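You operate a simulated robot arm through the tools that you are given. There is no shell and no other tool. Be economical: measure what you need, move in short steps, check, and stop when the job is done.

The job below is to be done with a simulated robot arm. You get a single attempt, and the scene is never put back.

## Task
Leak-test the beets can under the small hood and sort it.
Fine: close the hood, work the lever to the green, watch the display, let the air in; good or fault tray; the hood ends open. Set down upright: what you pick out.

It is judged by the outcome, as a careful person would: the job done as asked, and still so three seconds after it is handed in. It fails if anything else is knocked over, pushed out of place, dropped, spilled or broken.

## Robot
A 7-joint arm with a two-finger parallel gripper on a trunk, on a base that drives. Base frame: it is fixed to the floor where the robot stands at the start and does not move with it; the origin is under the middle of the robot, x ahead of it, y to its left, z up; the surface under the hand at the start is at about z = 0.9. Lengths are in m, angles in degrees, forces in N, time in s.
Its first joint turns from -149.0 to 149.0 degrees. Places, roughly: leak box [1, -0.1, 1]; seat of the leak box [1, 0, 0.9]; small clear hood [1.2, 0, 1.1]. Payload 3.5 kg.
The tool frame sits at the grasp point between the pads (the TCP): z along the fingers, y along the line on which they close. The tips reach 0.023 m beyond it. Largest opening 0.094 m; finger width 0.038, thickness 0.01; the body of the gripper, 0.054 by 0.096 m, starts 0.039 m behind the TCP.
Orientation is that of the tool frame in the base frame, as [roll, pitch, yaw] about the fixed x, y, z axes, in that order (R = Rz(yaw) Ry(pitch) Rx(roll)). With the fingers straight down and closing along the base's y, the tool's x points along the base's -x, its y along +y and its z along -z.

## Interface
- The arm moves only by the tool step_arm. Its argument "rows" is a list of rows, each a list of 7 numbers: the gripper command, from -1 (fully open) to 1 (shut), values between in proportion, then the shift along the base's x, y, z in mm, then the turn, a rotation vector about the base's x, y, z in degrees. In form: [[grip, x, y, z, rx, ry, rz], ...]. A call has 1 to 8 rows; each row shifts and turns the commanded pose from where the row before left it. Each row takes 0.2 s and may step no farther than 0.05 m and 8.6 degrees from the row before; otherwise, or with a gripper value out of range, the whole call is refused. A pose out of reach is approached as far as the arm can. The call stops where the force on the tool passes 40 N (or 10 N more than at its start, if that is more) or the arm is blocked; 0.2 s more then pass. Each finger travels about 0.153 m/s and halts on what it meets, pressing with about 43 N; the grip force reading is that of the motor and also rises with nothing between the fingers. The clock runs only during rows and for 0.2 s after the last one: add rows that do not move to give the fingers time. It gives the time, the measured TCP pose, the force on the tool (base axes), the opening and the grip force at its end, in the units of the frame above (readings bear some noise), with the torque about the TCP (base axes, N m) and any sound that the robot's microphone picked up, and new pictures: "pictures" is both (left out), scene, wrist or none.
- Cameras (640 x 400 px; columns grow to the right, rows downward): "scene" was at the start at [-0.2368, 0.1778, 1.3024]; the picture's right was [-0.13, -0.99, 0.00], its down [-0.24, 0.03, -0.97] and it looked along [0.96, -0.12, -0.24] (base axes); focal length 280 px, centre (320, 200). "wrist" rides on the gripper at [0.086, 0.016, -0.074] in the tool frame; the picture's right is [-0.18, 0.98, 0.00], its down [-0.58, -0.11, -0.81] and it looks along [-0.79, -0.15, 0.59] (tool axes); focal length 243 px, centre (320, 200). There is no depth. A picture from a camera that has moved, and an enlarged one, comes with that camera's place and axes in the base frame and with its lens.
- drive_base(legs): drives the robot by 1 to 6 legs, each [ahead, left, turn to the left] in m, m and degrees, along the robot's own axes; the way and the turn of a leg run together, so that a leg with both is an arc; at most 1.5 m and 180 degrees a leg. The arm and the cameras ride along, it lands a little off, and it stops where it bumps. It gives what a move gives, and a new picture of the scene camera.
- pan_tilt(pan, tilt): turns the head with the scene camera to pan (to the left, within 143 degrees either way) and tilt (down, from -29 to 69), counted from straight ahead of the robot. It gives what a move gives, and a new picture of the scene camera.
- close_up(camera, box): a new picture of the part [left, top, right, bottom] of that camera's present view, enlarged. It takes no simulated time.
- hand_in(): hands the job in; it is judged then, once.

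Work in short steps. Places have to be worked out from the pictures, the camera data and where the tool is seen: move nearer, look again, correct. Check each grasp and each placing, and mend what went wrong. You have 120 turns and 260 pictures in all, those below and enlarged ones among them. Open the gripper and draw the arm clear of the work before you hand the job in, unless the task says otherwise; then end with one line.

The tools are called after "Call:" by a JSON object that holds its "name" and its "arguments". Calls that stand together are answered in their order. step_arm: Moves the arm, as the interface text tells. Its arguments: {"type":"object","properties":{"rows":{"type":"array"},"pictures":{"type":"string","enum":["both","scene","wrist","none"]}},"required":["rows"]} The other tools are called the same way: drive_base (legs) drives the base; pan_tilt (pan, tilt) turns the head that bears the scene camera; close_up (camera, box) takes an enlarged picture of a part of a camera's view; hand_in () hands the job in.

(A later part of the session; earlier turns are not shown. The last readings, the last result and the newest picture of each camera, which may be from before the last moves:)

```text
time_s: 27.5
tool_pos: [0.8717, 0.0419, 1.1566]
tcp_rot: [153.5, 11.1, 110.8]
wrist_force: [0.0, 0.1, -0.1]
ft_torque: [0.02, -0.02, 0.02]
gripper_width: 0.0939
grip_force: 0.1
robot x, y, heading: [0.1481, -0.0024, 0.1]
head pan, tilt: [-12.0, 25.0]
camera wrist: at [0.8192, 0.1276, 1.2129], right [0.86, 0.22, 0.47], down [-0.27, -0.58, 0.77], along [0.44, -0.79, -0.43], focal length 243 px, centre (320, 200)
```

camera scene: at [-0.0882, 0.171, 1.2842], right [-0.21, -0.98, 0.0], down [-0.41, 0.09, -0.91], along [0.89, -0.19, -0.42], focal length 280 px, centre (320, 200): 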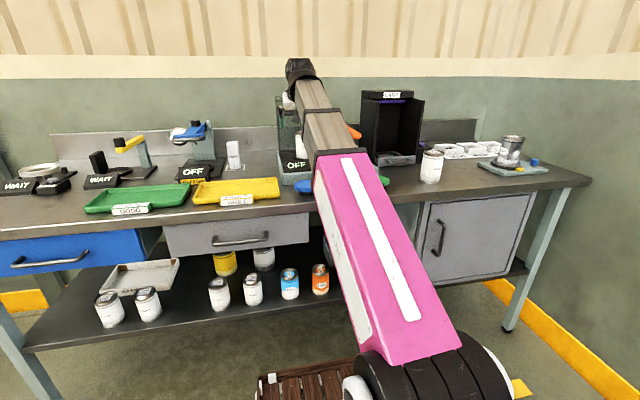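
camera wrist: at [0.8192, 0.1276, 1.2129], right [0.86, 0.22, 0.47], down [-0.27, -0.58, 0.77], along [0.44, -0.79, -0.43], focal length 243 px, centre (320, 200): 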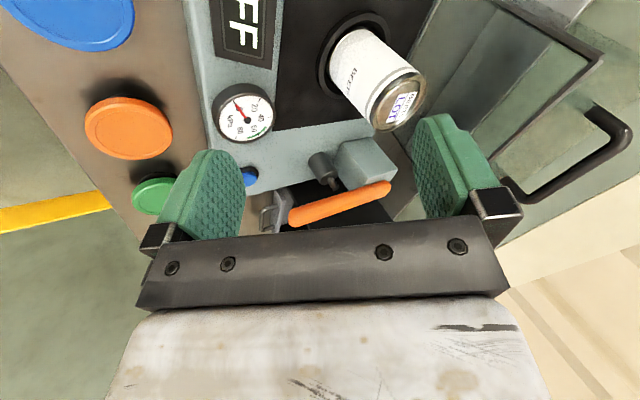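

Good view of the handle. Finish the roll and tilt to about 45°.

Call:
{"name": "step_arm", "arguments": {"rows": [[-1, 0, 0, 0, 3.94, 0, -7.19], [-1, 0, 0, 0, 3.94, 0, -7.19], [-1, 0, 0, 0, 3.94, 0, -7.19], [-1, 0, 0, 0, 0, -8, 0], [-1, 0, 0, 15, 0, -8, 0], [-1, 0, 0, 15, 0, 0, 0], [-1, 0, 0, 0, 0, 0, 0]]}}

```text
time_s: 29.1
tool_pos: [0.8729, 0.0413, 1.1869]
tcp_rot: [135.4, -0.6, 89.2]
wrist_force: [-0.1, 0.3, 0.0]
ft_torque: [-0.01, 0.02, -0.01]
gripper_width: 0.0938
grip_force: 0.0
robot x, y, heading: [0.1466, 0.0006, -0.0]
head pan, tilt: [-12.0, 25.0]
camera scene: at [-0.0883, 0.1709, 1.2842], right [-0.21, -0.98, 0.0], down [-0.41, 0.09, -0.91], along [0.89, -0.19, -0.42], focal length 280 px, centre (320, 200)
camera wrist: at [0.8328, 0.128, 1.253], right [0.7, -0.2, 0.69], down [-0.65, -0.58, 0.49], along [0.3, -0.79, -0.54], focal length 243 px, centre (320, 200)
```

scene: 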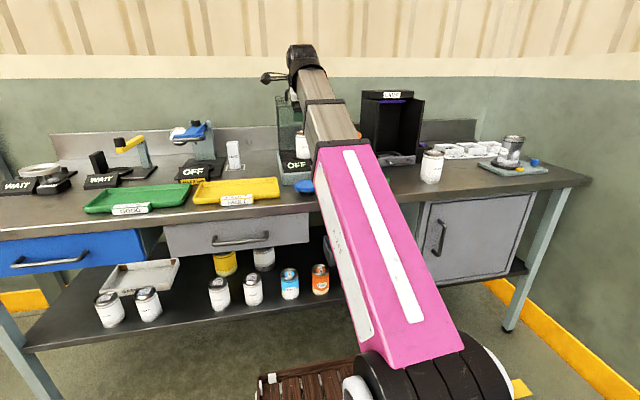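
wrist: 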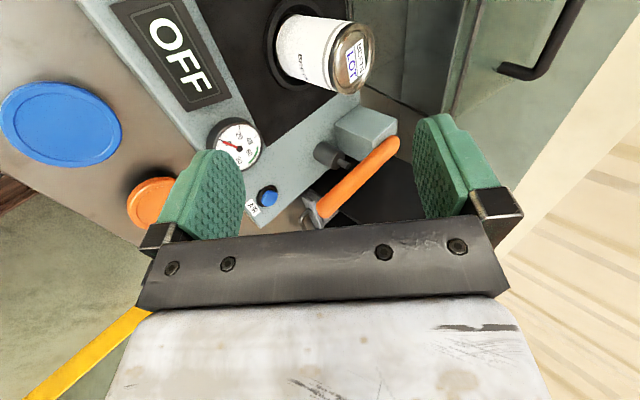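

Handle bar ≈ x 1.2, y −0.06…+0.045, z ≈1.207. Drive ahead 0.10 m with the hand high, clear of everything.

Call:
{"name": "drive_base", "arguments": {"legs": [[0.1, 0, 0]]}}

Call:
{"name": "close_up", "arguments": {"camera": "wrist", "box": [0, 0, 640, 400]}}

```text
time_s: 30.2
tool_pos: [0.973, 0.0401, 1.1875]
tcp_rot: [135.5, -0.7, 89.2]
wrist_force: [0.3, -0.5, 0.3]
ft_torque: [0.03, 0.0, -0.02]
gripper_width: 0.0938
grip_force: 0.1
robot x, y, heading: [0.2497, 0.0002, -0.2]
head pan, tilt: [-12.0, 25.0]
camera scene: at [0.0114, 0.1709, 1.2842], right [-0.21, -0.98, 0.0], down [-0.41, 0.09, -0.91], along [0.89, -0.19, -0.42], focal length 280 px, centre (320, 200)
```

scene: 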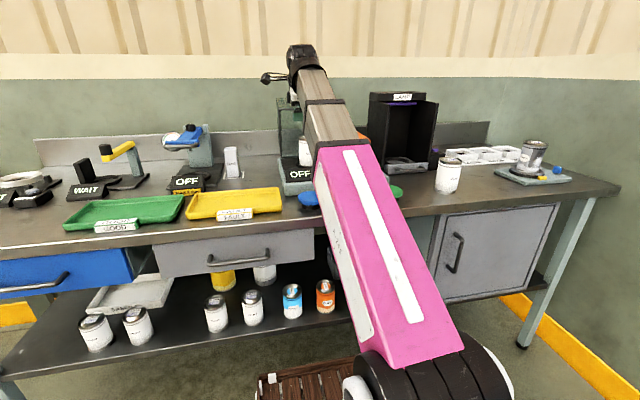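

```text
1.00 times, centred on (320, 200) of wrist (not enlarged: the box is as wide or as high as the picture)
camera zoom: at [0.9324, 0.127, 1.2528], right [0.7, -0.2, 0.69], down [-0.65, -0.58, 0.49], along [0.3, -0.79, -0.54], focal length 243 px, centre (320, 200)
```

zoom: 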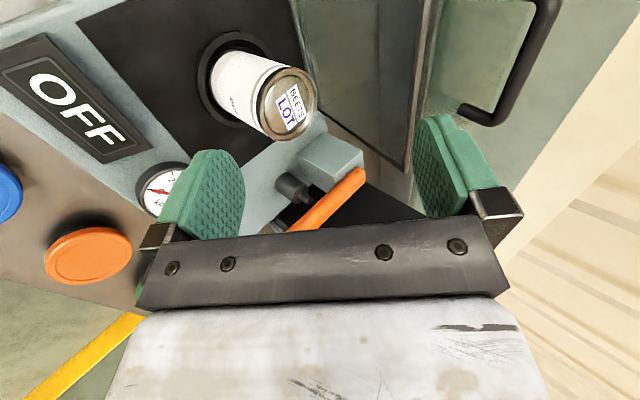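

Handle bar about (1.18, −0.05…0.045, 1.205). Approach to in front of and above it, and look again.

Call:
{"name": "step_arm", "arguments": {"rows": [[-1, 10, -8, 15, 0, 0, 0], [-1, 25, -12, 20, 0, 0, 0], [-1, 30, -12, 15, 0, 0, 0], [-1, 25, -12, 5, 0, 0, 0], [-1, 10, 0, 0, 0, 0, 0], [-1, 0, 0, 0, 0, 0, 0]], "pictures": "wrist"}}

Call:
{"name": "close_up", "arguments": {"camera": "scene", "box": [260, 40, 380, 115]}}

```text
time_s: 31.6
tool_pos: [1.0704, -0.0054, 1.2412]
tcp_rot: [135.4, -0.7, 89.2]
wrist_force: [0.6, -0.4, -1.2]
ft_torque: [-0.01, -0.02, -0.01]
gripper_width: 0.0938
grip_force: 0.1
robot x, y, heading: [0.249, -0.0035, 0.0]
head pan, tilt: [-12.0, 25.0]
camera wrist: at [1.031, 0.0822, 1.3079], right [0.7, -0.2, 0.69], down [-0.65, -0.58, 0.49], along [0.3, -0.79, -0.54], focal length 243 px, centre (320, 200)
```

wrist: 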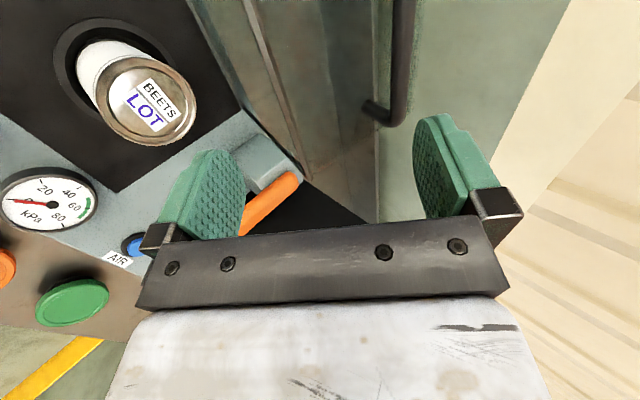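

```text
5.33 times, centred on (320, 78) of scene
camera zoom: at [0.0114, 0.1709, 1.2842], right [-0.21, -0.98, 0.0], down [-0.41, 0.09, -0.91], along [0.89, -0.19, -0.42], focal length 1492 px, centre (320, 853)
```

zoom: 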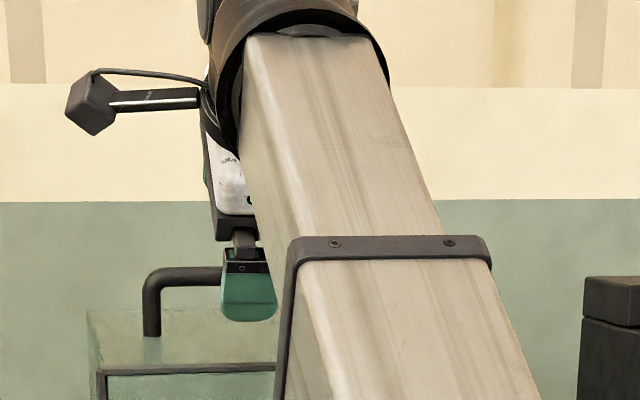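

Bar refined: x 1.175, z 1.205, y −0.05…+0.046. I half-close the fingers to ~40 mm, line up on the tool axis above it.

Call:
{"name": "step_arm", "arguments": {"rows": [[-0.4, 12, 1, 12, 0, 0, 0], [0.15, 12, 1, 12, 0, 0, 0], [0.15, 10, 1, 10, 0, 0, 0], [0.15, 14, 0, -14, 0, 0, 0], [0.15, 0, 0, 0, 0, 0, 0]], "pictures": "wrist"}}

Call:
{"name": "close_up", "arguments": {"camera": "scene", "box": [260, 40, 380, 115]}}

```text
time_s: 32.9
tool_pos: [1.1202, 0.0, 1.2604]
tcp_rot: [135.4, -0.6, 89.2]
wrist_force: [0.5, -0.3, 0.1]
ft_torque: [-0.01, -0.01, -0.01]
gripper_width: 0.0401
grip_force: 0.1
robot x, y, heading: [0.2542, 0.0003, -0.4]
head pan, tilt: [-12.0, 25.0]
camera wrist: at [1.0785, 0.0859, 1.327], right [0.7, -0.2, 0.69], down [-0.65, -0.58, 0.49], along [0.3, -0.79, -0.54], focal length 243 px, centre (320, 200)
```

wrist: 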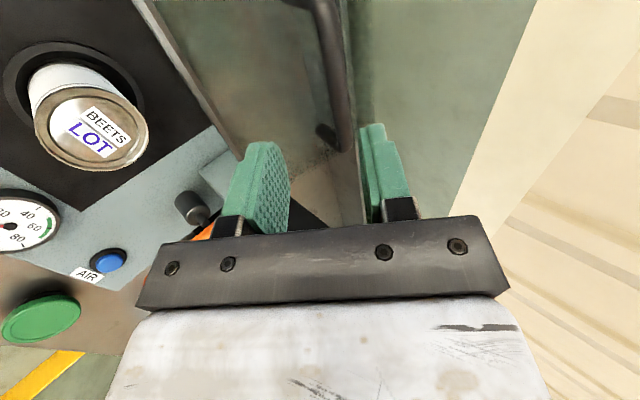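

```text
5.33 times, centred on (320, 78) of scene
camera zoom: at [0.0114, 0.1709, 1.2842], right [-0.21, -0.98, 0.0], down [-0.41, 0.09, -0.91], along [0.89, -0.19, -0.42], focal length 1492 px, centre (320, 853)
```

zoom: 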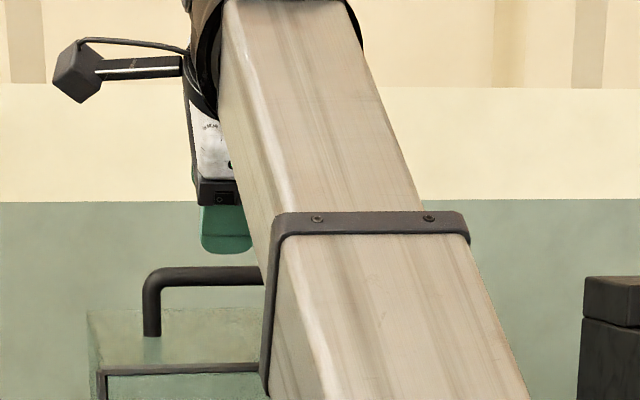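

The bar appears ~8 mm further to the upper/back side of the finger axis; shift and advance part way along the tool axis.

Call:
{"name": "step_arm", "arguments": {"rows": [[0.15, 6, 0, 6, 0, 0, 0], [0.15, 10, 0, -10, 0, 0, 0], [0.15, 15, 0, -15, 0, 0, 0], [0.15, 5, 0, -5, 0, 0, 0], [0.15, 0, 0, 0, 0, 0, 0]], "pictures": "wrist"}}

Call:
{"name": "close_up", "arguments": {"camera": "wrist", "box": [220, 60, 440, 240]}}

```text
time_s: 34.0
tool_pos: [1.1559, 0.0003, 1.2365]
tcp_rot: [135.5, -0.6, 89.1]
wrist_force: [-0.1, -0.9, 0.5]
ft_torque: [0.02, -0.01, 0.0]
gripper_width: 0.0401
grip_force: 0.2
robot x, y, heading: [0.2547, -0.0038, -0.1]
head pan, tilt: [-12.0, 25.0]
camera wrist: at [1.1162, 0.0858, 1.3033], right [0.7, -0.2, 0.69], down [-0.65, -0.58, 0.49], along [0.3, -0.79, -0.54], focal length 243 px, centre (320, 200)
```

wrist: 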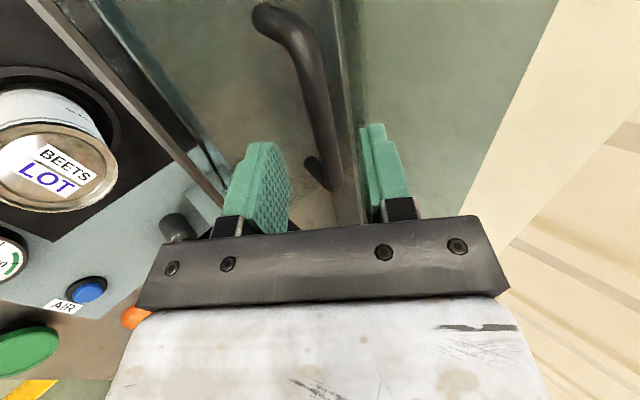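

```text
2.22 times, centred on (330, 150) of wrist
camera zoom: at [1.1162, 0.0858, 1.3033], right [0.7, -0.2, 0.69], down [-0.65, -0.58, 0.49], along [0.3, -0.79, -0.54], focal length 539 px, centre (298, 311)
```

zoom: 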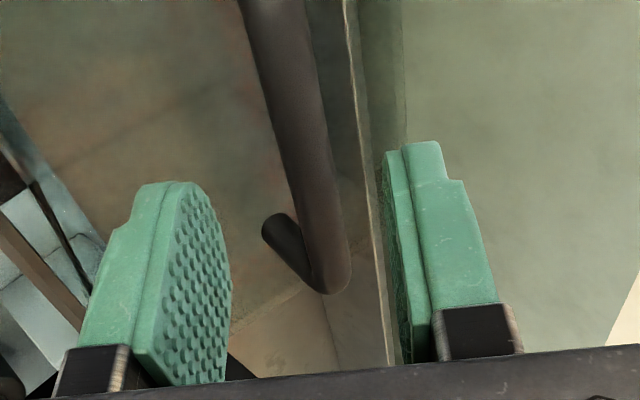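

The bar sits between the pads, ~38 mm ahead along the axis. Advance 30 mm and grip.

Call:
{"name": "step_arm", "arguments": {"rows": [[0.15, 10, 0, -10, 0, 0, 0], [0.15, 8, 0, -8, 0, 0, 0], [0.15, 4, 0, -4, 0, 0, 0], [0.15, 0, 0, 0, 0, 0, 0]], "pictures": "wrist"}}

```text
time_s: 35.0
tool_pos: [1.1794, -0.0008, 1.2142]
tcp_rot: [135.4, -0.7, 89.3]
wrist_force: [-0.5, -0.2, 0.1]
ft_torque: [0.0, 0.0, 0.04]
gripper_width: 0.0401
grip_force: 0.1
robot x, y, heading: [0.2497, -0.0, -0.0]
head pan, tilt: [-12.0, 25.0]
camera wrist: at [1.1391, 0.0859, 1.2811], right [0.7, -0.2, 0.69], down [-0.65, -0.58, 0.49], along [0.3, -0.79, -0.54], focal length 243 px, centre (320, 200)
```

wrist: 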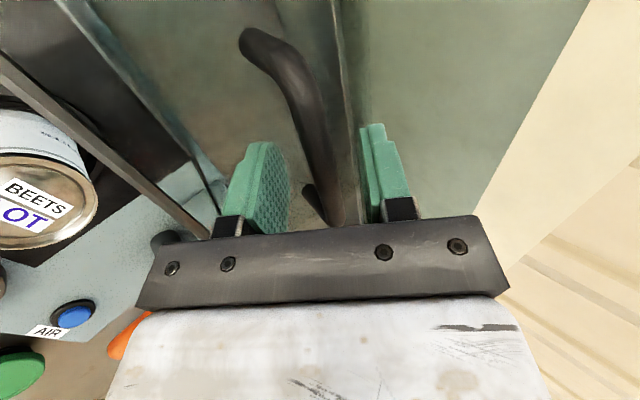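

The bar lies between the pads. I close to a loose cage (~22 mm) and begin pulling the hood along its arc.

Call:
{"name": "step_arm", "arguments": {"rows": [[0.5, 0, 0, -4, 0, 0, 0], [0.5, 0, 0, 0, 0, 0, 0], [0.5, -10, 0, 0, 0, 0, 0], [0.5, -15, 0, 0, 0, 0, 0], [0.5, -15, 0, -1, 0, 0, 0]], "pictures": "wrist"}}

```text
time_s: 36.2
tool_pos: [1.139, -0.0002, 1.2103]
tcp_rot: [135.3, -0.7, 89.2]
wrist_force: [4.4, 0.0, 10.1]
ft_torque: [-0.17, -0.2, 0.1]
gripper_width: 0.0281
grip_force: 4.8
robot x, y, heading: [0.2478, -0.002, -0.1]
head pan, tilt: [-12.0, 25.0]
camera wrist: at [1.0979, 0.0859, 1.2768], right [0.7, -0.2, 0.69], down [-0.65, -0.58, 0.49], along [0.3, -0.79, -0.53], focal length 243 px, centre (320, 200)
```

wrist: 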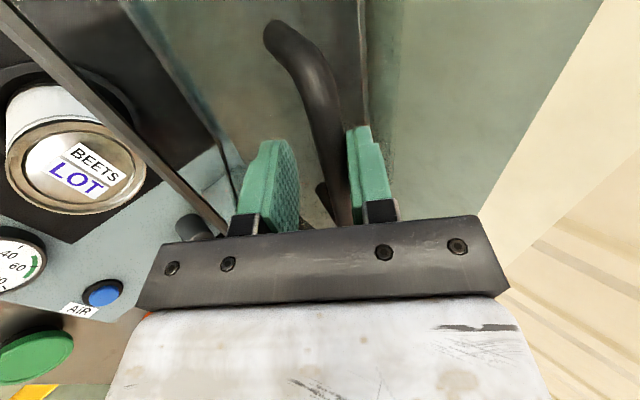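

The bar rests against the upper finger and the hood follows (small forces). Continue along the arc.

Call:
{"name": "step_arm", "arguments": {"rows": [[0.4, -13, 0, 0, 0, 0, 0], [0.4, -15, 0, -2, 0, 0, 0], [0.4, -14, 0, -3, 0, 0, 0], [0.4, -13, 0, -3, 0, 0, 0]], "pictures": "wrist"}}

Call:
{"name": "close_up", "arguments": {"camera": "scene", "box": [240, 40, 400, 190]}}

```text
time_s: 37.2
tool_pos: [1.0818, -0.0005, 1.1999]
tcp_rot: [135.4, -0.6, 89.2]
wrist_force: [2.0, -0.3, 3.7]
ft_torque: [-0.07, -0.03, 0.0]
gripper_width: 0.0301
grip_force: 2.0
robot x, y, heading: [0.2512, -0.0005, -0.1]
head pan, tilt: [-12.0, 25.0]
camera wrist: at [1.0423, 0.0861, 1.2677], right [0.7, -0.2, 0.69], down [-0.65, -0.58, 0.49], along [0.3, -0.79, -0.54], focal length 243 px, centre (320, 200)
```

wrist: 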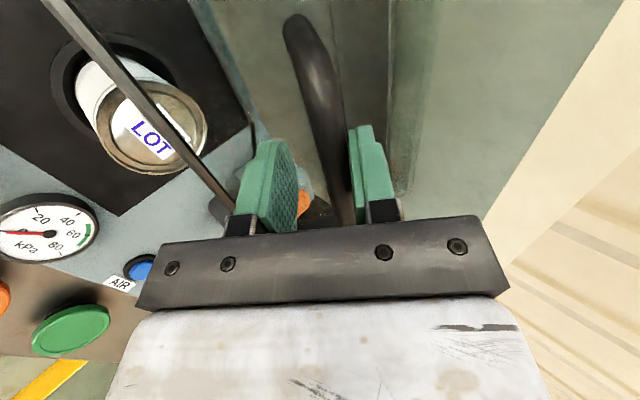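

```text
2.67 times, centred on (320, 115) of scene
camera zoom: at [0.0113, 0.1709, 1.2842], right [-0.21, -0.98, 0.0], down [-0.41, 0.09, -0.91], along [0.89, -0.19, -0.42], focal length 746 px, centre (320, 427)
```

zoom: 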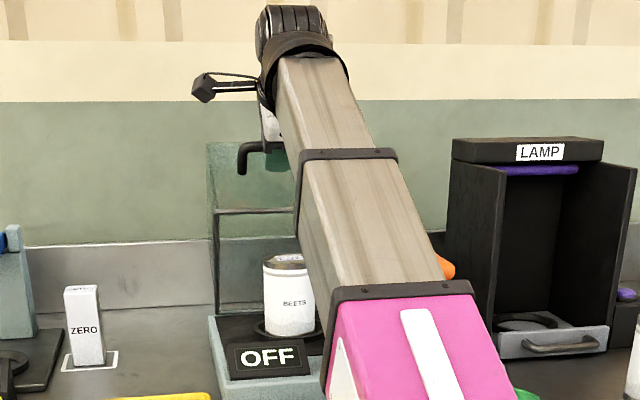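

Hood is tipping forward along with the hand. Continue the arc.

Call:
{"name": "step_arm", "arguments": {"rows": [[0.4, -11, 0, -5, 0, 0, 0], [0.4, -11, 0, -5, 0, 0, 0], [0.4, -13, 0, -6, 0, 0, 0], [0.4, -12, 0, -7, 0, 0, 0], [0.4, -12, 0, -7, 0, 0, 0], [0.4, -12, 0, -8, 0, 0, 0]], "pictures": "wrist"}}

```text
time_s: 38.6
tool_pos: [1.0109, -0.0009, 1.1647]
tcp_rot: [135.4, -0.6, 89.3]
wrist_force: [0.6, -0.4, 1.5]
ft_torque: [-0.03, 0.0, 0.02]
gripper_width: 0.029
grip_force: 0.8
robot x, y, heading: [0.2526, 0.0007, -0.2]
head pan, tilt: [-12.0, 25.0]
camera wrist: at [0.9718, 0.0857, 1.2307], right [0.7, -0.2, 0.69], down [-0.65, -0.58, 0.49], along [0.3, -0.79, -0.54], focal length 243 px, centre (320, 200)
```

wrist: 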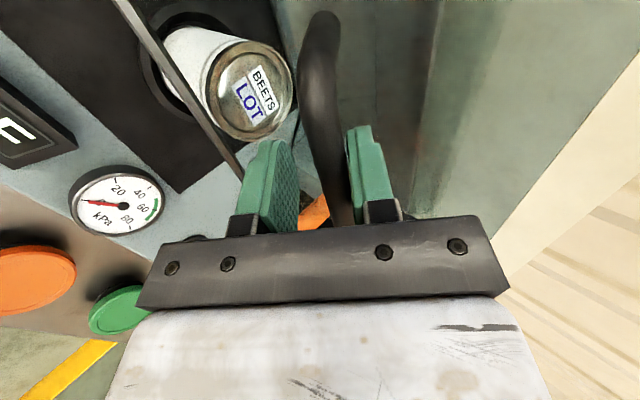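

Smooth; continue the arc downward.

Call:
{"name": "step_arm", "arguments": {"rows": [[0.4, -11, 0, -9, 0, 0, 0], [0.4, -11, 0, -9, 0, 0, 0], [0.4, -10, 0, -10, 0, 0, 0], [0.4, -10, 0, -10, 0, 0, 0], [0.4, -9, 0, -11, 0, 0, 0], [0.4, -9, 0, -11, 0, 0, 0]], "pictures": "wrist"}}

Call:
{"name": "close_up", "arguments": {"camera": "scene", "box": [240, 60, 400, 210]}}

```text
time_s: 40.0
tool_pos: [0.9532, -0.0012, 1.1045]
tcp_rot: [135.3, -0.7, 89.2]
wrist_force: [0.7, 0.1, 1.7]
ft_torque: [0.01, 0.04, 0.01]
gripper_width: 0.0283
grip_force: 0.5
robot x, y, heading: [0.2495, -0.0058, -0.1]
head pan, tilt: [-12.0, 25.0]
camera wrist: at [0.9126, 0.0863, 1.1702], right [0.7, -0.2, 0.69], down [-0.65, -0.58, 0.49], along [0.3, -0.79, -0.54], focal length 243 px, centre (320, 200)
```

wrist: 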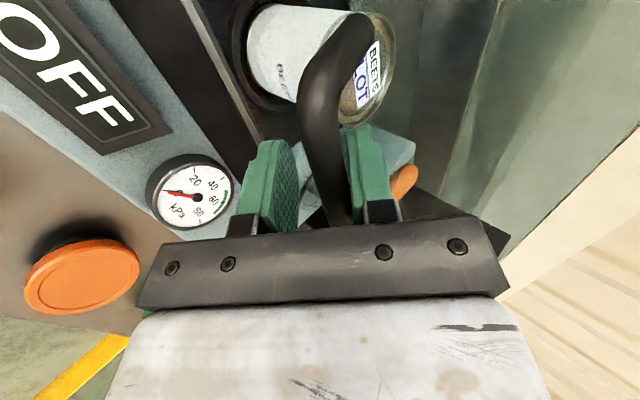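

```text
2.67 times, centred on (320, 135) of scene
camera zoom: at [0.0114, 0.1709, 1.2842], right [-0.21, -0.98, 0.0], down [-0.41, 0.09, -0.91], along [0.89, -0.19, -0.42], focal length 746 px, centre (320, 373)
```

zoom: 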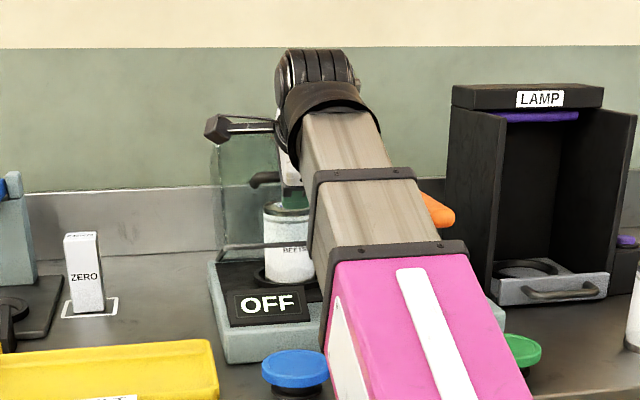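

Continue to the closed position, in smaller steps and watching force.

Call:
{"name": "step_arm", "arguments": {"rows": [[0.4, -8, 0, -11, 0, 0, 0], [0.4, -8, 0, -12, 0, 0, 0], [0.4, -7, 0, -12, 0, 0, 0], [0.4, -6, 0, -12, 0, 0, 0]], "pictures": "wrist"}}

Call:
{"name": "close_up", "arguments": {"camera": "scene", "box": [240, 60, 400, 210]}}

```text
time_s: 41.0
tool_pos: [0.9231, 0.0014, 1.0557]
tcp_rot: [135.4, -0.7, 89.2]
wrist_force: [-0.5, 0.0, 0.3]
ft_torque: [-0.03, -0.02, -0.02]
gripper_width: 0.0282
grip_force: 0.2
robot x, y, heading: [0.2496, -0.0005, -0.3]
head pan, tilt: [-12.0, 25.0]
camera wrist: at [0.8831, 0.0869, 1.1227], right [0.7, -0.2, 0.69], down [-0.65, -0.58, 0.49], along [0.3, -0.79, -0.54], focal length 243 px, centre (320, 200)
```

wrist: 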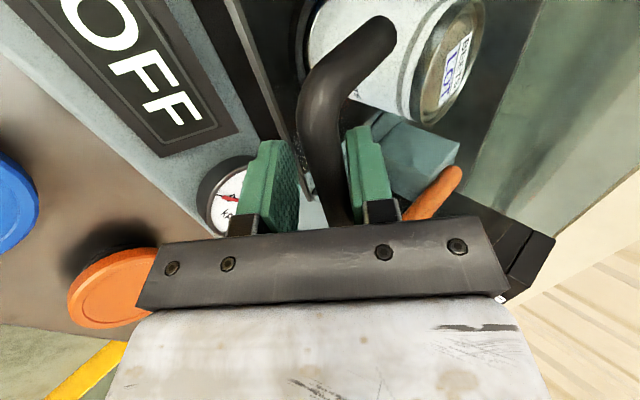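

```text
2.67 times, centred on (320, 135) of scene
camera zoom: at [0.0114, 0.1709, 1.2842], right [-0.21, -0.98, 0.0], down [-0.41, 0.09, -0.91], along [0.89, -0.19, -0.42], focal length 746 px, centre (320, 373)
```

zoom: 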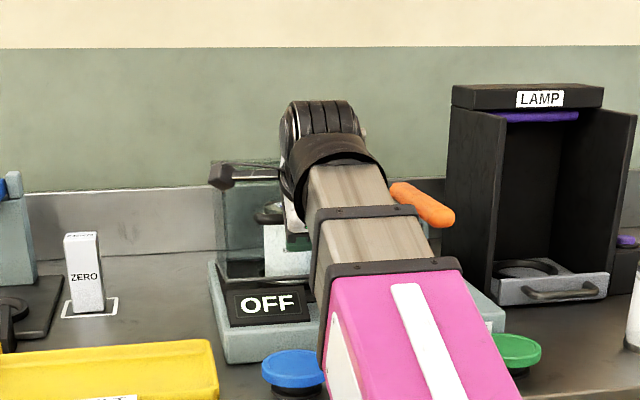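

Almost closed; continue slowly.

Call:
{"name": "step_arm", "arguments": {"rows": [[0.4, -4, 0, -8, 0, 0, 0], [0.4, -3, 0, -8, 0, 0, 0], [0.4, -2, 0, -6, 0, 0, 0]], "pictures": "wrist"}}

Call:
{"name": "close_up", "arguments": {"camera": "scene", "box": [260, 100, 360, 200]}}

```text
time_s: 41.9
tool_pos: [0.9136, -0.0002, 1.0361]
tcp_rot: [135.4, -0.7, 89.2]
wrist_force: [-0.4, -0.4, -0.3]
ft_torque: [0.02, -0.03, -0.03]
gripper_width: 0.0283
grip_force: 0.0
robot x, y, heading: [0.2494, -0.0009, -0.4]
head pan, tilt: [-12.0, 25.0]
camera wrist: at [0.8739, 0.0861, 1.102], right [0.7, -0.2, 0.69], down [-0.65, -0.58, 0.49], along [0.3, -0.79, -0.54], focal length 243 px, centre (320, 200)
```

wrist: 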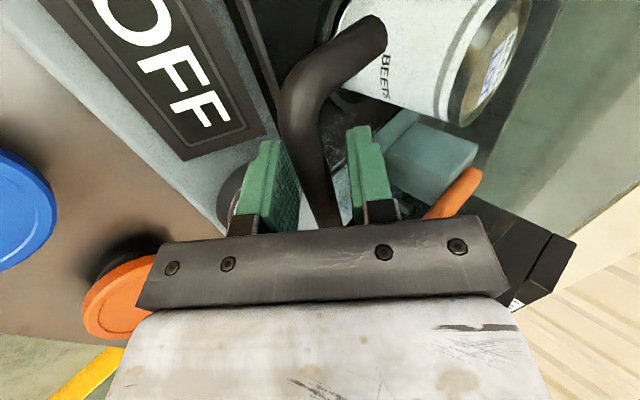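

```text
4.00 times, centred on (310, 150) of scene
camera zoom: at [0.0114, 0.1709, 1.2842], right [-0.21, -0.98, 0.0], down [-0.41, 0.09, -0.91], along [0.89, -0.19, -0.42], focal length 1119 px, centre (360, 400)
```

zoom: 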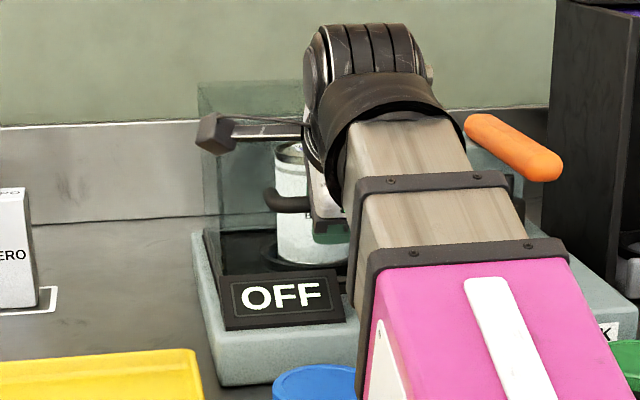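

Bar is loose between the fingers. Move slightly further to see whether the hood still follows or is seated.

Call:
{"name": "step_arm", "arguments": {"rows": [[0.4, -2, 0, -6, 0, 0, 0], [0.4, -2, 0, -6, 0, 0, 0], [0.4, 0, 0, 0, 0, 0, 0]], "pictures": "wrist"}}

Call:
{"name": "close_up", "arguments": {"camera": "scene", "box": [260, 100, 360, 200]}}

```text
time_s: 42.6
tool_pos: [0.9109, -0.0005, 1.0236]
tcp_rot: [135.4, -0.7, 89.2]
wrist_force: [-0.2, 0.8, 0.3]
ft_torque: [0.03, 0.02, 0.04]
gripper_width: 0.0283
grip_force: 0.1
robot x, y, heading: [0.2476, 0.0012, -0.6]
head pan, tilt: [-12.0, 25.0]
camera wrist: at [0.8703, 0.0865, 1.0902], right [0.7, -0.2, 0.69], down [-0.65, -0.58, 0.49], along [0.3, -0.79, -0.54], focal length 243 px, centre (320, 200)
```

wrist: 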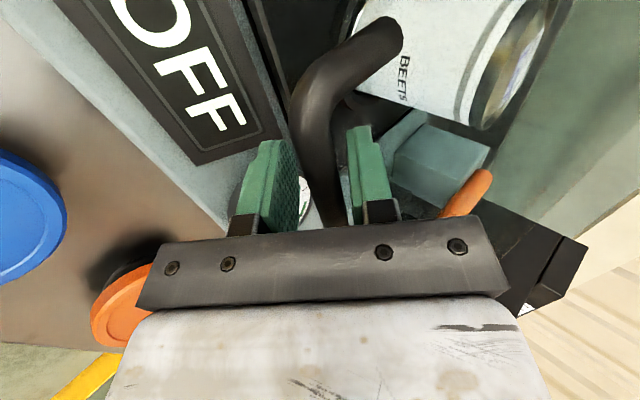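

```text
4.00 times, centred on (310, 150) of scene
camera zoom: at [0.0114, 0.1709, 1.2842], right [-0.21, -0.98, 0.0], down [-0.41, 0.09, -0.91], along [0.89, -0.19, -0.42], focal length 1119 px, centre (360, 400)
```

zoom: 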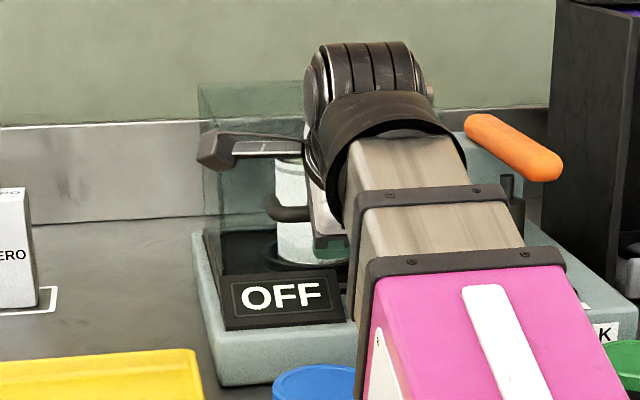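

The handle no longer moves: hood is seated. Withdraw along the tool axis.

Call:
{"name": "step_arm", "arguments": {"rows": [[0.3, -6, 0, 6, 0, 0, 0], [0.3, -12, 0, 12, 0, 0, 0], [0.3, -15, 0, 15, 0, 0, 0], [0.3, -15, 0, 20, 0, 0, 0], [0.3, -10, 0, 25, 0, 0, 0], [0.3, 0, 0, 20, 0, 0, 0]]}}

Call:
{"name": "close_up", "arguments": {"camera": "wrist", "box": [60, 0, 500, 260]}}

```text
time_s: 44.0
tool_pos: [0.8522, -0.0004, 1.1218]
tcp_rot: [135.4, -0.6, 89.3]
wrist_force: [-0.1, 0.2, -0.3]
ft_torque: [0.01, -0.02, 0.0]
gripper_width: 0.0328
grip_force: 0.1
robot x, y, heading: [0.2489, 0.0018, 0.2]
head pan, tilt: [-12.0, 25.0]
camera scene: at [0.0114, 0.1709, 1.2842], right [-0.21, -0.98, 0.0], down [-0.41, 0.09, -0.91], along [0.89, -0.19, -0.42], focal length 280 px, centre (320, 200)
camera wrist: at [0.8112, 0.0865, 1.1875], right [0.7, -0.2, 0.69], down [-0.65, -0.58, 0.49], along [0.3, -0.79, -0.54], focal length 243 px, centre (320, 200)
```

scene: 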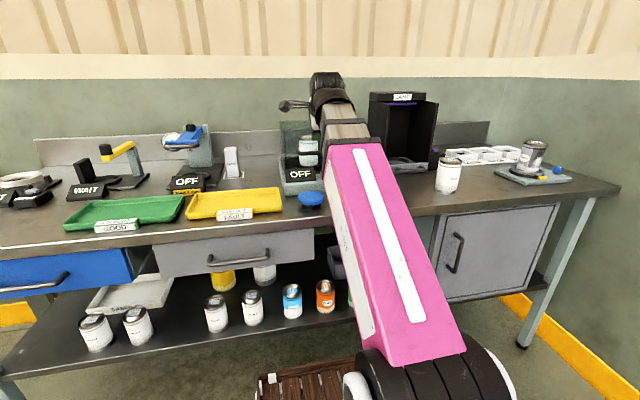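
wrist: 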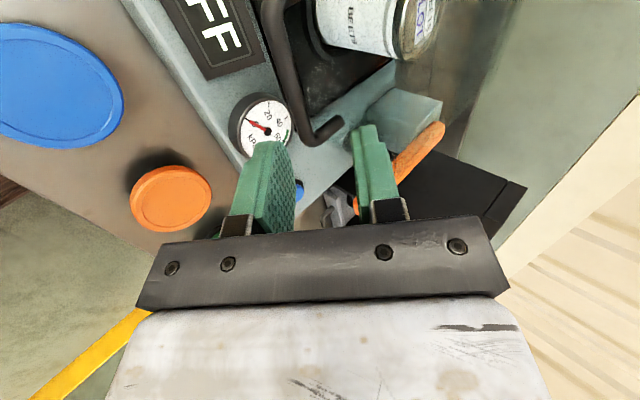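

```text
1.45 times, centred on (280, 130) of wrist
camera zoom: at [0.8112, 0.0865, 1.1875], right [0.7, -0.2, 0.69], down [-0.65, -0.58, 0.49], along [0.3, -0.79, -0.54], focal length 353 px, centre (378, 302)
```

zoom: 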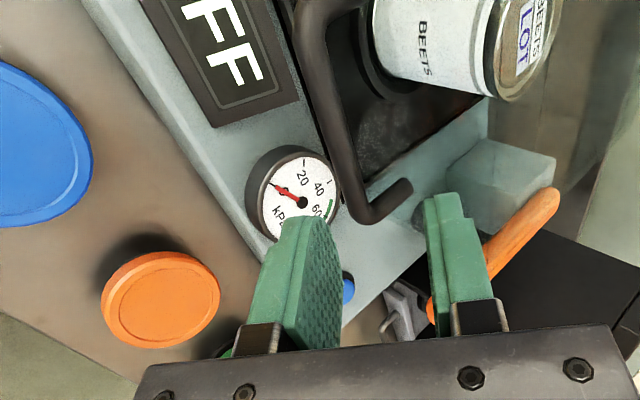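

Hood closed, display still OFF. Now the lever: move the hand to its front side with fingers closed and look.

Call:
{"name": "step_arm", "arguments": {"rows": [[0.6, 0, -15, 10, 0, 0, 0], [1, 5, -30, 10, 0, 0, 0], [1, 10, -35, 5, 0, 0, 0], [1, 15, -35, 0, 0, 0, 0], [1, 15, -35, 0, 0, 0, 0], [1, 15, -30, 0, 0, 0, 0], [1, 10, -20, 0, 0, 0, 0], [1, 0, 0, 0, 0, 0, 0]]}}

Call:
{"name": "close_up", "arguments": {"camera": "scene", "box": [270, 90, 430, 200]}}

```text
time_s: 45.9
tool_pos: [0.922, -0.2001, 1.147]
tcp_rot: [135.4, -0.6, 89.2]
wrist_force: [0.2, 0.0, -0.9]
ft_torque: [0.04, -0.01, -0.04]
gripper_width: 0.0
grip_force: 42.5
robot x, y, heading: [0.2507, 0.0029, -0.3]
head pan, tilt: [-12.0, 25.0]
camera scene: at [0.0114, 0.1709, 1.2842], right [-0.21, -0.98, 0.0], down [-0.41, 0.09, -0.91], along [0.89, -0.19, -0.42], focal length 280 px, centre (320, 200)
camera wrist: at [0.8824, -0.1153, 1.213], right [0.7, -0.2, 0.69], down [-0.65, -0.58, 0.49], along [0.3, -0.79, -0.54], focal length 243 px, centre (320, 200)
```

scene: 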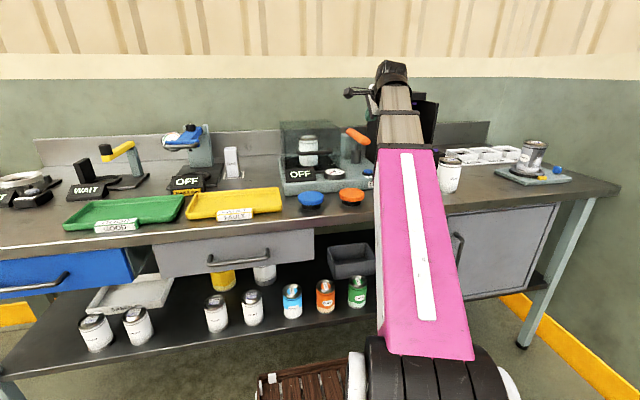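
wrist: 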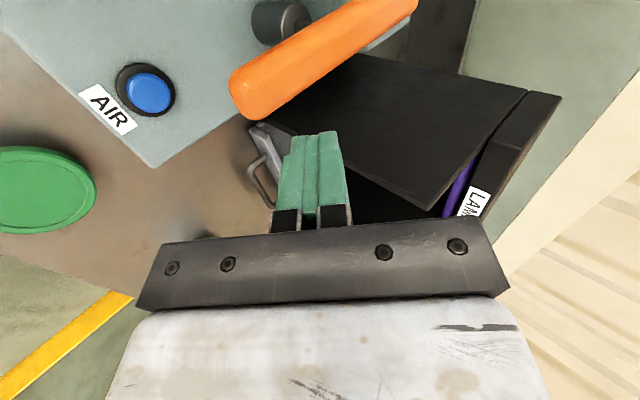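

```text
3.64 times, centred on (350, 145) of scene
camera zoom: at [0.0114, 0.1709, 1.2842], right [-0.21, -0.98, 0.0], down [-0.41, 0.09, -0.91], along [0.89, -0.19, -0.42], focal length 1018 px, centre (211, 400)
```

zoom: 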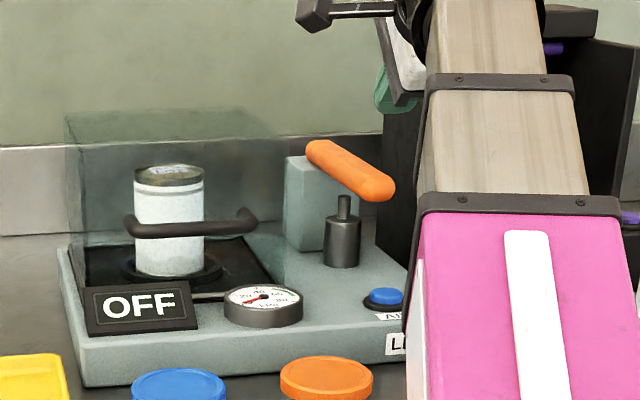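

Lever runs along x at y≈−0.192, z≈1.06, free end ≈ x 0.935. I bring closed fingertips above its end and begin pressing down gently.

Call:
{"name": "step_arm", "arguments": {"rows": [[1, 12, 4, -8, 0, 0, 0], [1, 11, 4, -12, 0, 0, 0], [1, 0, 0, -12, 0, 0, 0], [1, 0, 0, -10, 0, 0, 0], [1, 0, 0, -8, 0, 0, 0], [1, 0, 0, -6, 0, 0, 0]], "pictures": "wrist"}}

Call:
{"name": "close_up", "arguments": {"camera": "scene", "box": [270, 90, 430, 200]}}

```text
time_s: 47.2
tool_pos: [0.9445, -0.1926, 1.0902]
tcp_rot: [135.4, -0.7, 89.2]
wrist_force: [-0.4, 0.1, -0.8]
ft_torque: [0.01, 0.01, -0.03]
gripper_width: 0.0
grip_force: 42.6
robot x, y, heading: [0.249, -0.0009, -0.3]
head pan, tilt: [-12.0, 25.0]
camera wrist: at [0.9049, -0.1066, 1.1568], right [0.7, -0.2, 0.69], down [-0.65, -0.58, 0.49], along [0.3, -0.79, -0.54], focal length 243 px, centre (320, 200)
```

wrist: 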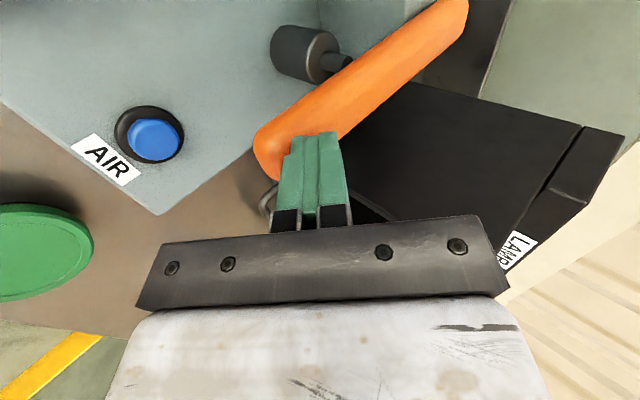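

```text
3.64 times, centred on (350, 145) of scene
camera zoom: at [0.0114, 0.1709, 1.2842], right [-0.21, -0.98, 0.0], down [-0.41, 0.09, -0.91], along [0.89, -0.19, -0.42], focal length 1018 px, centre (211, 400)
```

zoom: 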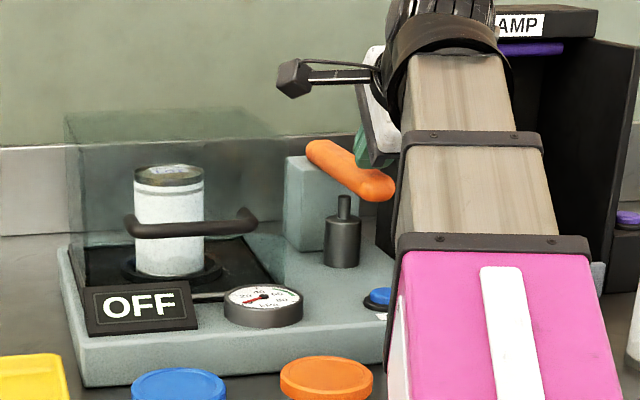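

Check the finger/lever relation closer.

Call:
{"name": "close_up", "arguments": {"camera": "scene", "box": [335, 100, 395, 150]}}

Call:
{"name": "close_up", "arguments": {"camera": "wrist", "box": [220, 80, 400, 230]}}

```text
8.00 times, centred on (365, 125) of scene
camera zoom: at [0.0114, 0.1709, 1.2842], right [-0.21, -0.98, 0.0], down [-0.41, 0.09, -0.91], along [0.89, -0.19, -0.42], focal length 2239 px, centre (-40, 800)
```

zoom: 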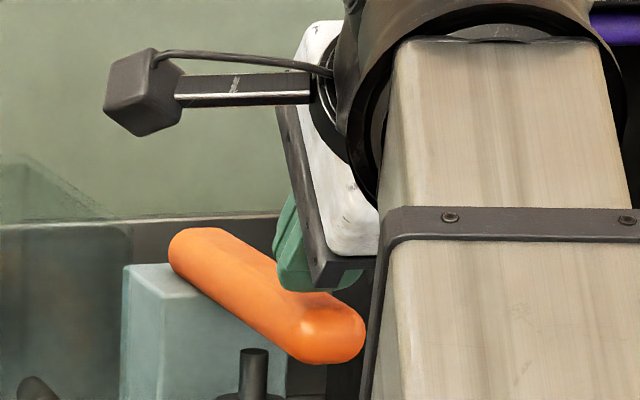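

```text
2.67 times, centred on (310, 155) of wrist
camera zoom: at [0.9049, -0.1066, 1.1568], right [0.7, -0.2, 0.69], down [-0.65, -0.58, 0.49], along [0.3, -0.79, -0.54], focal length 647 px, centre (347, 320)
```

zoom: 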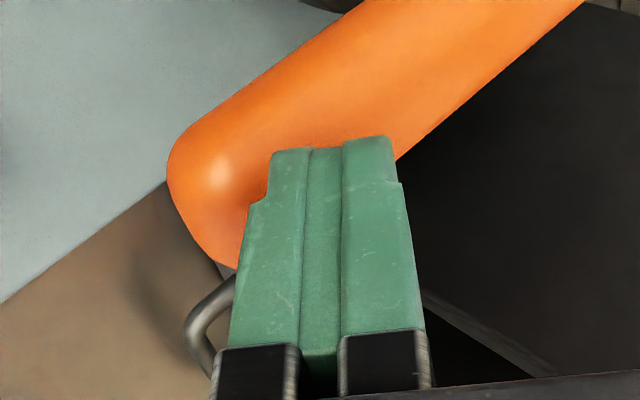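

The tips are right above the lever end. Press down in small steps.

Call:
{"name": "step_arm", "arguments": {"rows": [[1, 0, 0, -6, 0, 0, 0], [1, 0, 0, -6, 0, 0, 0], [1, 0, 0, -6, 0, 0, 0], [1, 0, 0, -6, 0, 0, 0]], "pictures": "none"}}

Call:
{"name": "close_up", "arguments": {"camera": "scene", "box": [270, 90, 430, 200]}}

```text
time_s: 48.2
tool_pos: [0.9459, -0.1919, 1.0663]
tcp_rot: [135.3, -0.7, 89.2]
wrist_force: [0.8, -1.9, 2.2]
ft_torque: [-0.1, -0.05, 0.01]
gripper_width: 0.0
grip_force: 42.1
robot x, y, heading: [0.2483, 0.0008, 0.1]
head pan, tilt: [-12.0, 25.0]
```

```text
3.64 times, centred on (350, 145) of scene
camera zoom: at [0.0113, 0.1708, 1.2842], right [-0.21, -0.98, 0.0], down [-0.41, 0.09, -0.91], along [0.89, -0.19, -0.42], focal length 1018 px, centre (211, 400)
```

zoom: 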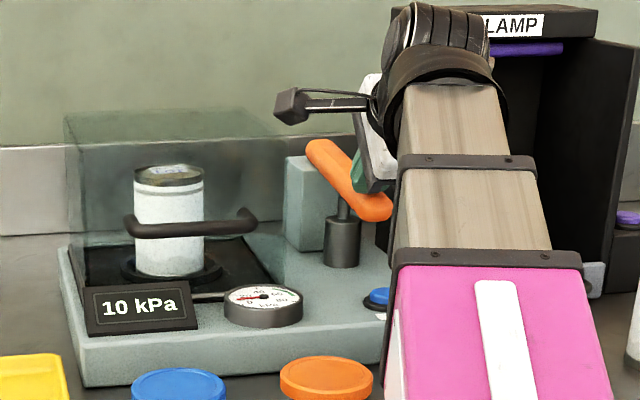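

The display wakes at 10 kPa. Press further.

Call:
{"name": "step_arm", "arguments": {"rows": [[1, 0, 0, -6, 0, 0, 0], [1, 0, 0, -6, 0, 0, 0], [1, 0, 0, -6, 0, 0, 0]], "pictures": "none"}}

Call:
{"name": "close_up", "arguments": {"camera": "scene", "box": [270, 90, 430, 200]}}

```text
time_s: 49.0
tool_pos: [0.947, -0.1916, 1.048]
tcp_rot: [135.3, -0.6, 89.2]
wrist_force: [2.0, 1.4, 3.3]
ft_torque: [-0.04, -0.08, 0.04]
gripper_width: 0.0
grip_force: 42.7
robot x, y, heading: [0.2508, 0.0015, -0.2]
head pan, tilt: [-12.0, 25.0]
```

```text
3.64 times, centred on (350, 145) of scene
camera zoom: at [0.0114, 0.171, 1.2842], right [-0.21, -0.98, 0.0], down [-0.41, 0.09, -0.91], along [0.89, -0.19, -0.42], focal length 1018 px, centre (211, 400)
```

zoom: 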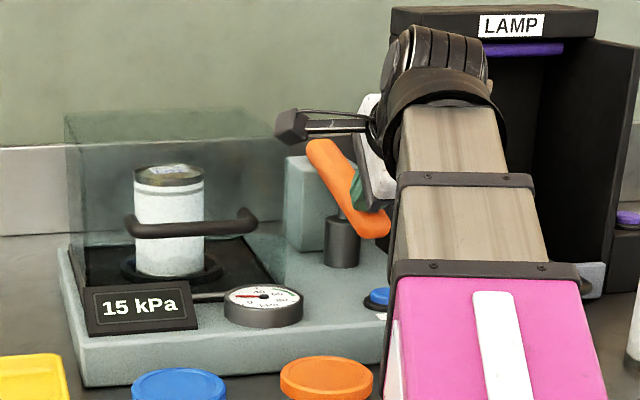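

15 kPa. Press to the end of the stroke.

Call:
{"name": "step_arm", "arguments": {"rows": [[1, 0, 0, -6, 0, 0, 0], [1, 0, 0, -6, 0, 0, 0], [1, 0, 0, -5, 0, 0, 0]], "pictures": "wrist"}}

Call:
{"name": "close_up", "arguments": {"camera": "scene", "box": [270, 90, 430, 200]}}

```text
time_s: 49.9
tool_pos: [0.9466, -0.1922, 1.0327]
tcp_rot: [135.1, -0.7, 89.0]
wrist_force: [-2.0, -0.8, 26.2]
ft_torque: [-0.33, -0.18, -0.08]
gripper_width: 0.0
grip_force: 42.7
robot x, y, heading: [0.2498, 0.0018, -0.3]
head pan, tilt: [-12.0, 25.0]
camera wrist: at [0.9056, -0.1057, 1.0988], right [0.69, -0.2, 0.69], down [-0.66, -0.58, 0.49], along [0.3, -0.79, -0.53], focal length 243 px, centre (320, 200)
```

wrist: 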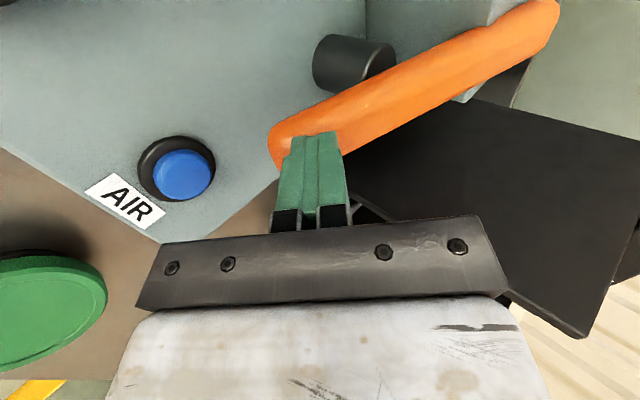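

```text
3.64 times, centred on (350, 145) of scene
camera zoom: at [0.0108, 0.171, 1.2841], right [-0.21, -0.98, 0.0], down [-0.41, 0.09, -0.91], along [0.89, -0.19, -0.42], focal length 1018 px, centre (211, 400)
```

zoom: 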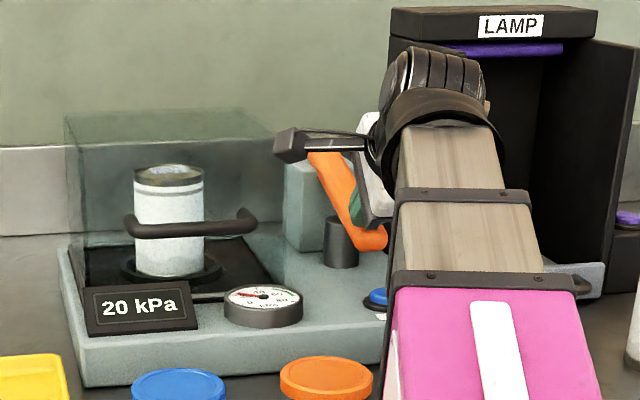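

End stop reached at 20 kPa. Raise and see whether the lever springs back and the pressure holds.

Call:
{"name": "step_arm", "arguments": {"rows": [[1, 0, 0, 12, 0, 0, 0], [1, 0, 0, 16, 0, 0, 0], [1, 0, 0, 16, 0, 0, 0], [1, 0, 0, 16, 0, 0, 0], [1, 0, 0, 0, 0, 0, 0]], "pictures": "none"}}

Call:
{"name": "close_up", "arguments": {"camera": "scene", "box": [270, 90, 430, 200]}}

```text
time_s: 51.0
tool_pos: [0.9453, -0.192, 1.0902]
tcp_rot: [135.4, -0.7, 89.2]
wrist_force: [0.9, -1.3, 0.4]
ft_torque: [0.01, -0.02, -0.03]
gripper_width: 0.0
grip_force: 42.6
robot x, y, heading: [0.2506, -0.0005, -0.1]
head pan, tilt: [-12.0, 25.0]
```

```text
3.64 times, centred on (350, 145) of scene
camera zoom: at [0.0114, 0.1709, 1.2842], right [-0.21, -0.98, 0.0], down [-0.41, 0.09, -0.91], along [0.89, -0.19, -0.42], focal length 1018 px, centre (211, 400)
```

zoom: 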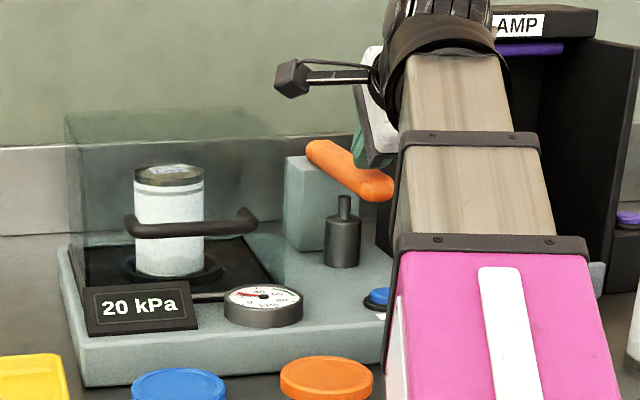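

Springs back and holds: a pump, ~18–20 kPa per stroke. Second stroke.

Call:
{"name": "step_arm", "arguments": {"rows": [[1, 0, 0, -18, 0, 0, 0], [1, 0, 0, -16, 0, 0, 0], [1, 0, 0, -14, 0, 0, 0], [1, 0, 0, -8, 0, 0, 0], [1, 0, 0, 12, 0, 0, 0], [1, 0, 0, 20, 0, 0, 0], [1, 0, 0, 24, 0, 0, 0], [1, 0, 0, 0, 0, 0, 0]], "pictures": "none"}}

Call:
{"name": "close_up", "arguments": {"camera": "scene", "box": [285, 140, 365, 190]}}

```text
time_s: 52.9
tool_pos: [0.9448, -0.1924, 1.0927]
tcp_rot: [135.4, -0.7, 89.2]
wrist_force: [-0.4, 0.2, -0.1]
ft_torque: [0.0, 0.02, 0.03]
gripper_width: 0.0
grip_force: 42.3
robot x, y, heading: [0.2507, 0.0007, -0.0]
head pan, tilt: [-12.0, 25.0]
```

```text
8.00 times, centred on (325, 165) of scene
camera zoom: at [0.0114, 0.1709, 1.2842], right [-0.21, -0.98, 0.0], down [-0.41, 0.09, -0.91], along [0.89, -0.19, -0.42], focal length 2239 px, centre (280, 480)
```

zoom: 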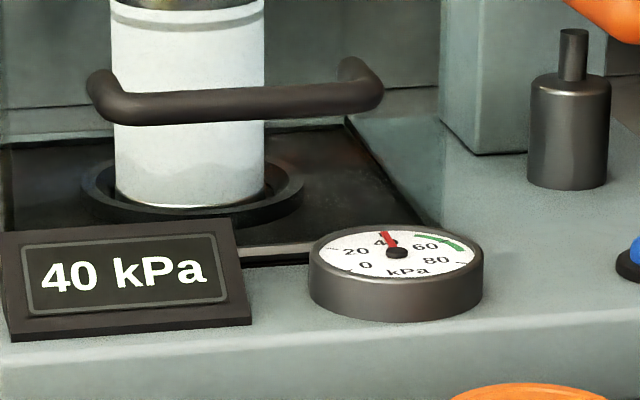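

40 kPa; green is ≈52–70. One more stroke → 60.

Call:
{"name": "step_arm", "arguments": {"rows": [[1, 0, 0, -20, 0, 0, 0], [1, 0, 0, -16, 0, 0, 0], [1, 0, 0, -14, 0, 0, 0], [1, 0, 0, -8, 0, 0, 0], [1, 0, 0, 12, 0, 0, 0], [1, 0, 0, 20, 0, 0, 0], [1, 0, 0, 26, 0, 0, 0], [1, 0, 0, 0, 0, 0, 0]], "pictures": "none"}}

Call:
{"name": "close_up", "arguments": {"camera": "scene", "box": [285, 140, 365, 190]}}

```text
time_s: 54.6
tool_pos: [0.9456, -0.192, 1.0895]
tcp_rot: [135.4, -0.7, 89.1]
wrist_force: [0.0, 0.5, -0.3]
ft_torque: [0.0, -0.03, 0.03]
gripper_width: 0.0
grip_force: 42.6
robot x, y, heading: [0.2534, 0.0011, -0.2]
head pan, tilt: [-12.0, 25.0]
```

```text
8.00 times, centred on (325, 165) of scene
camera zoom: at [0.0114, 0.1709, 1.2842], right [-0.21, -0.98, 0.0], down [-0.41, 0.09, -0.91], along [0.89, -0.19, -0.42], focal length 2239 px, centre (280, 480)
```

zoom: 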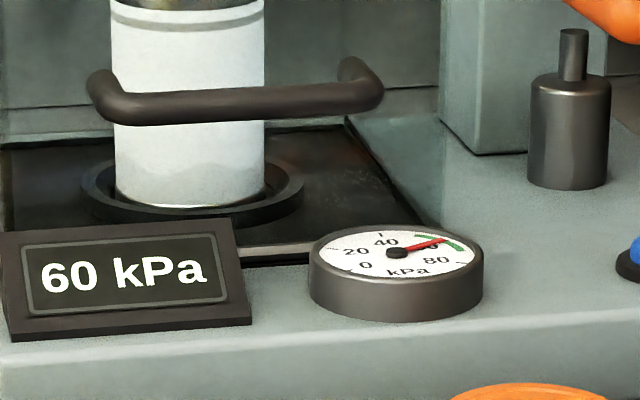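

60 kPa, in the green. Now wait and watch the display.

Call:
{"name": "step_arm", "arguments": {"rows": [[1, 0, 0, 10, 0, 0, 0], [1, 0, 0, 0, 0, 0, 0], [1, 0, 0, 0, 0, 0, 0], [1, 0, 0, 0, 0, 0, 0], [1, 0, 0, 0, 0, 0, 0], [1, 0, 0, 0, 0, 0, 0], [1, 0, 0, 0, 0, 0, 0], [1, 0, 0, 0, 0, 0, 0]], "pictures": "none"}}

Call:
{"name": "close_up", "arguments": {"camera": "scene", "box": [285, 140, 365, 190]}}

```text
time_s: 56.5
tool_pos: [0.9463, -0.1924, 1.1]
tcp_rot: [135.4, -0.8, 89.3]
wrist_force: [0.8, 0.1, -0.1]
ft_torque: [0.01, 0.0, 0.03]
gripper_width: 0.0
grip_force: 42.6
robot x, y, heading: [0.252, 0.0019, -0.4]
head pan, tilt: [-12.0, 25.0]
```

```text
8.00 times, centred on (325, 165) of scene
camera zoom: at [0.0114, 0.1709, 1.2842], right [-0.21, -0.98, 0.0], down [-0.41, 0.09, -0.91], along [0.89, -0.19, -0.42], focal length 2239 px, centre (280, 480)
```

zoom: 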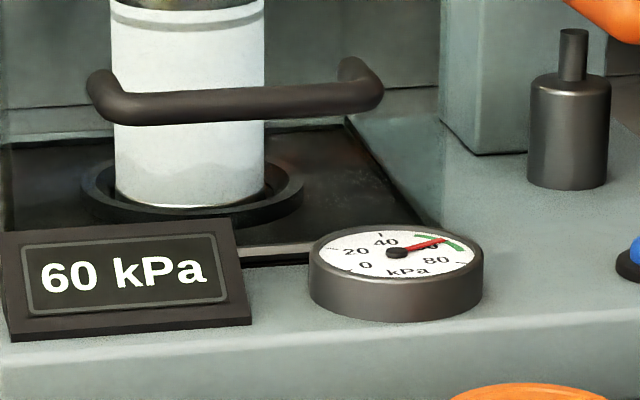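

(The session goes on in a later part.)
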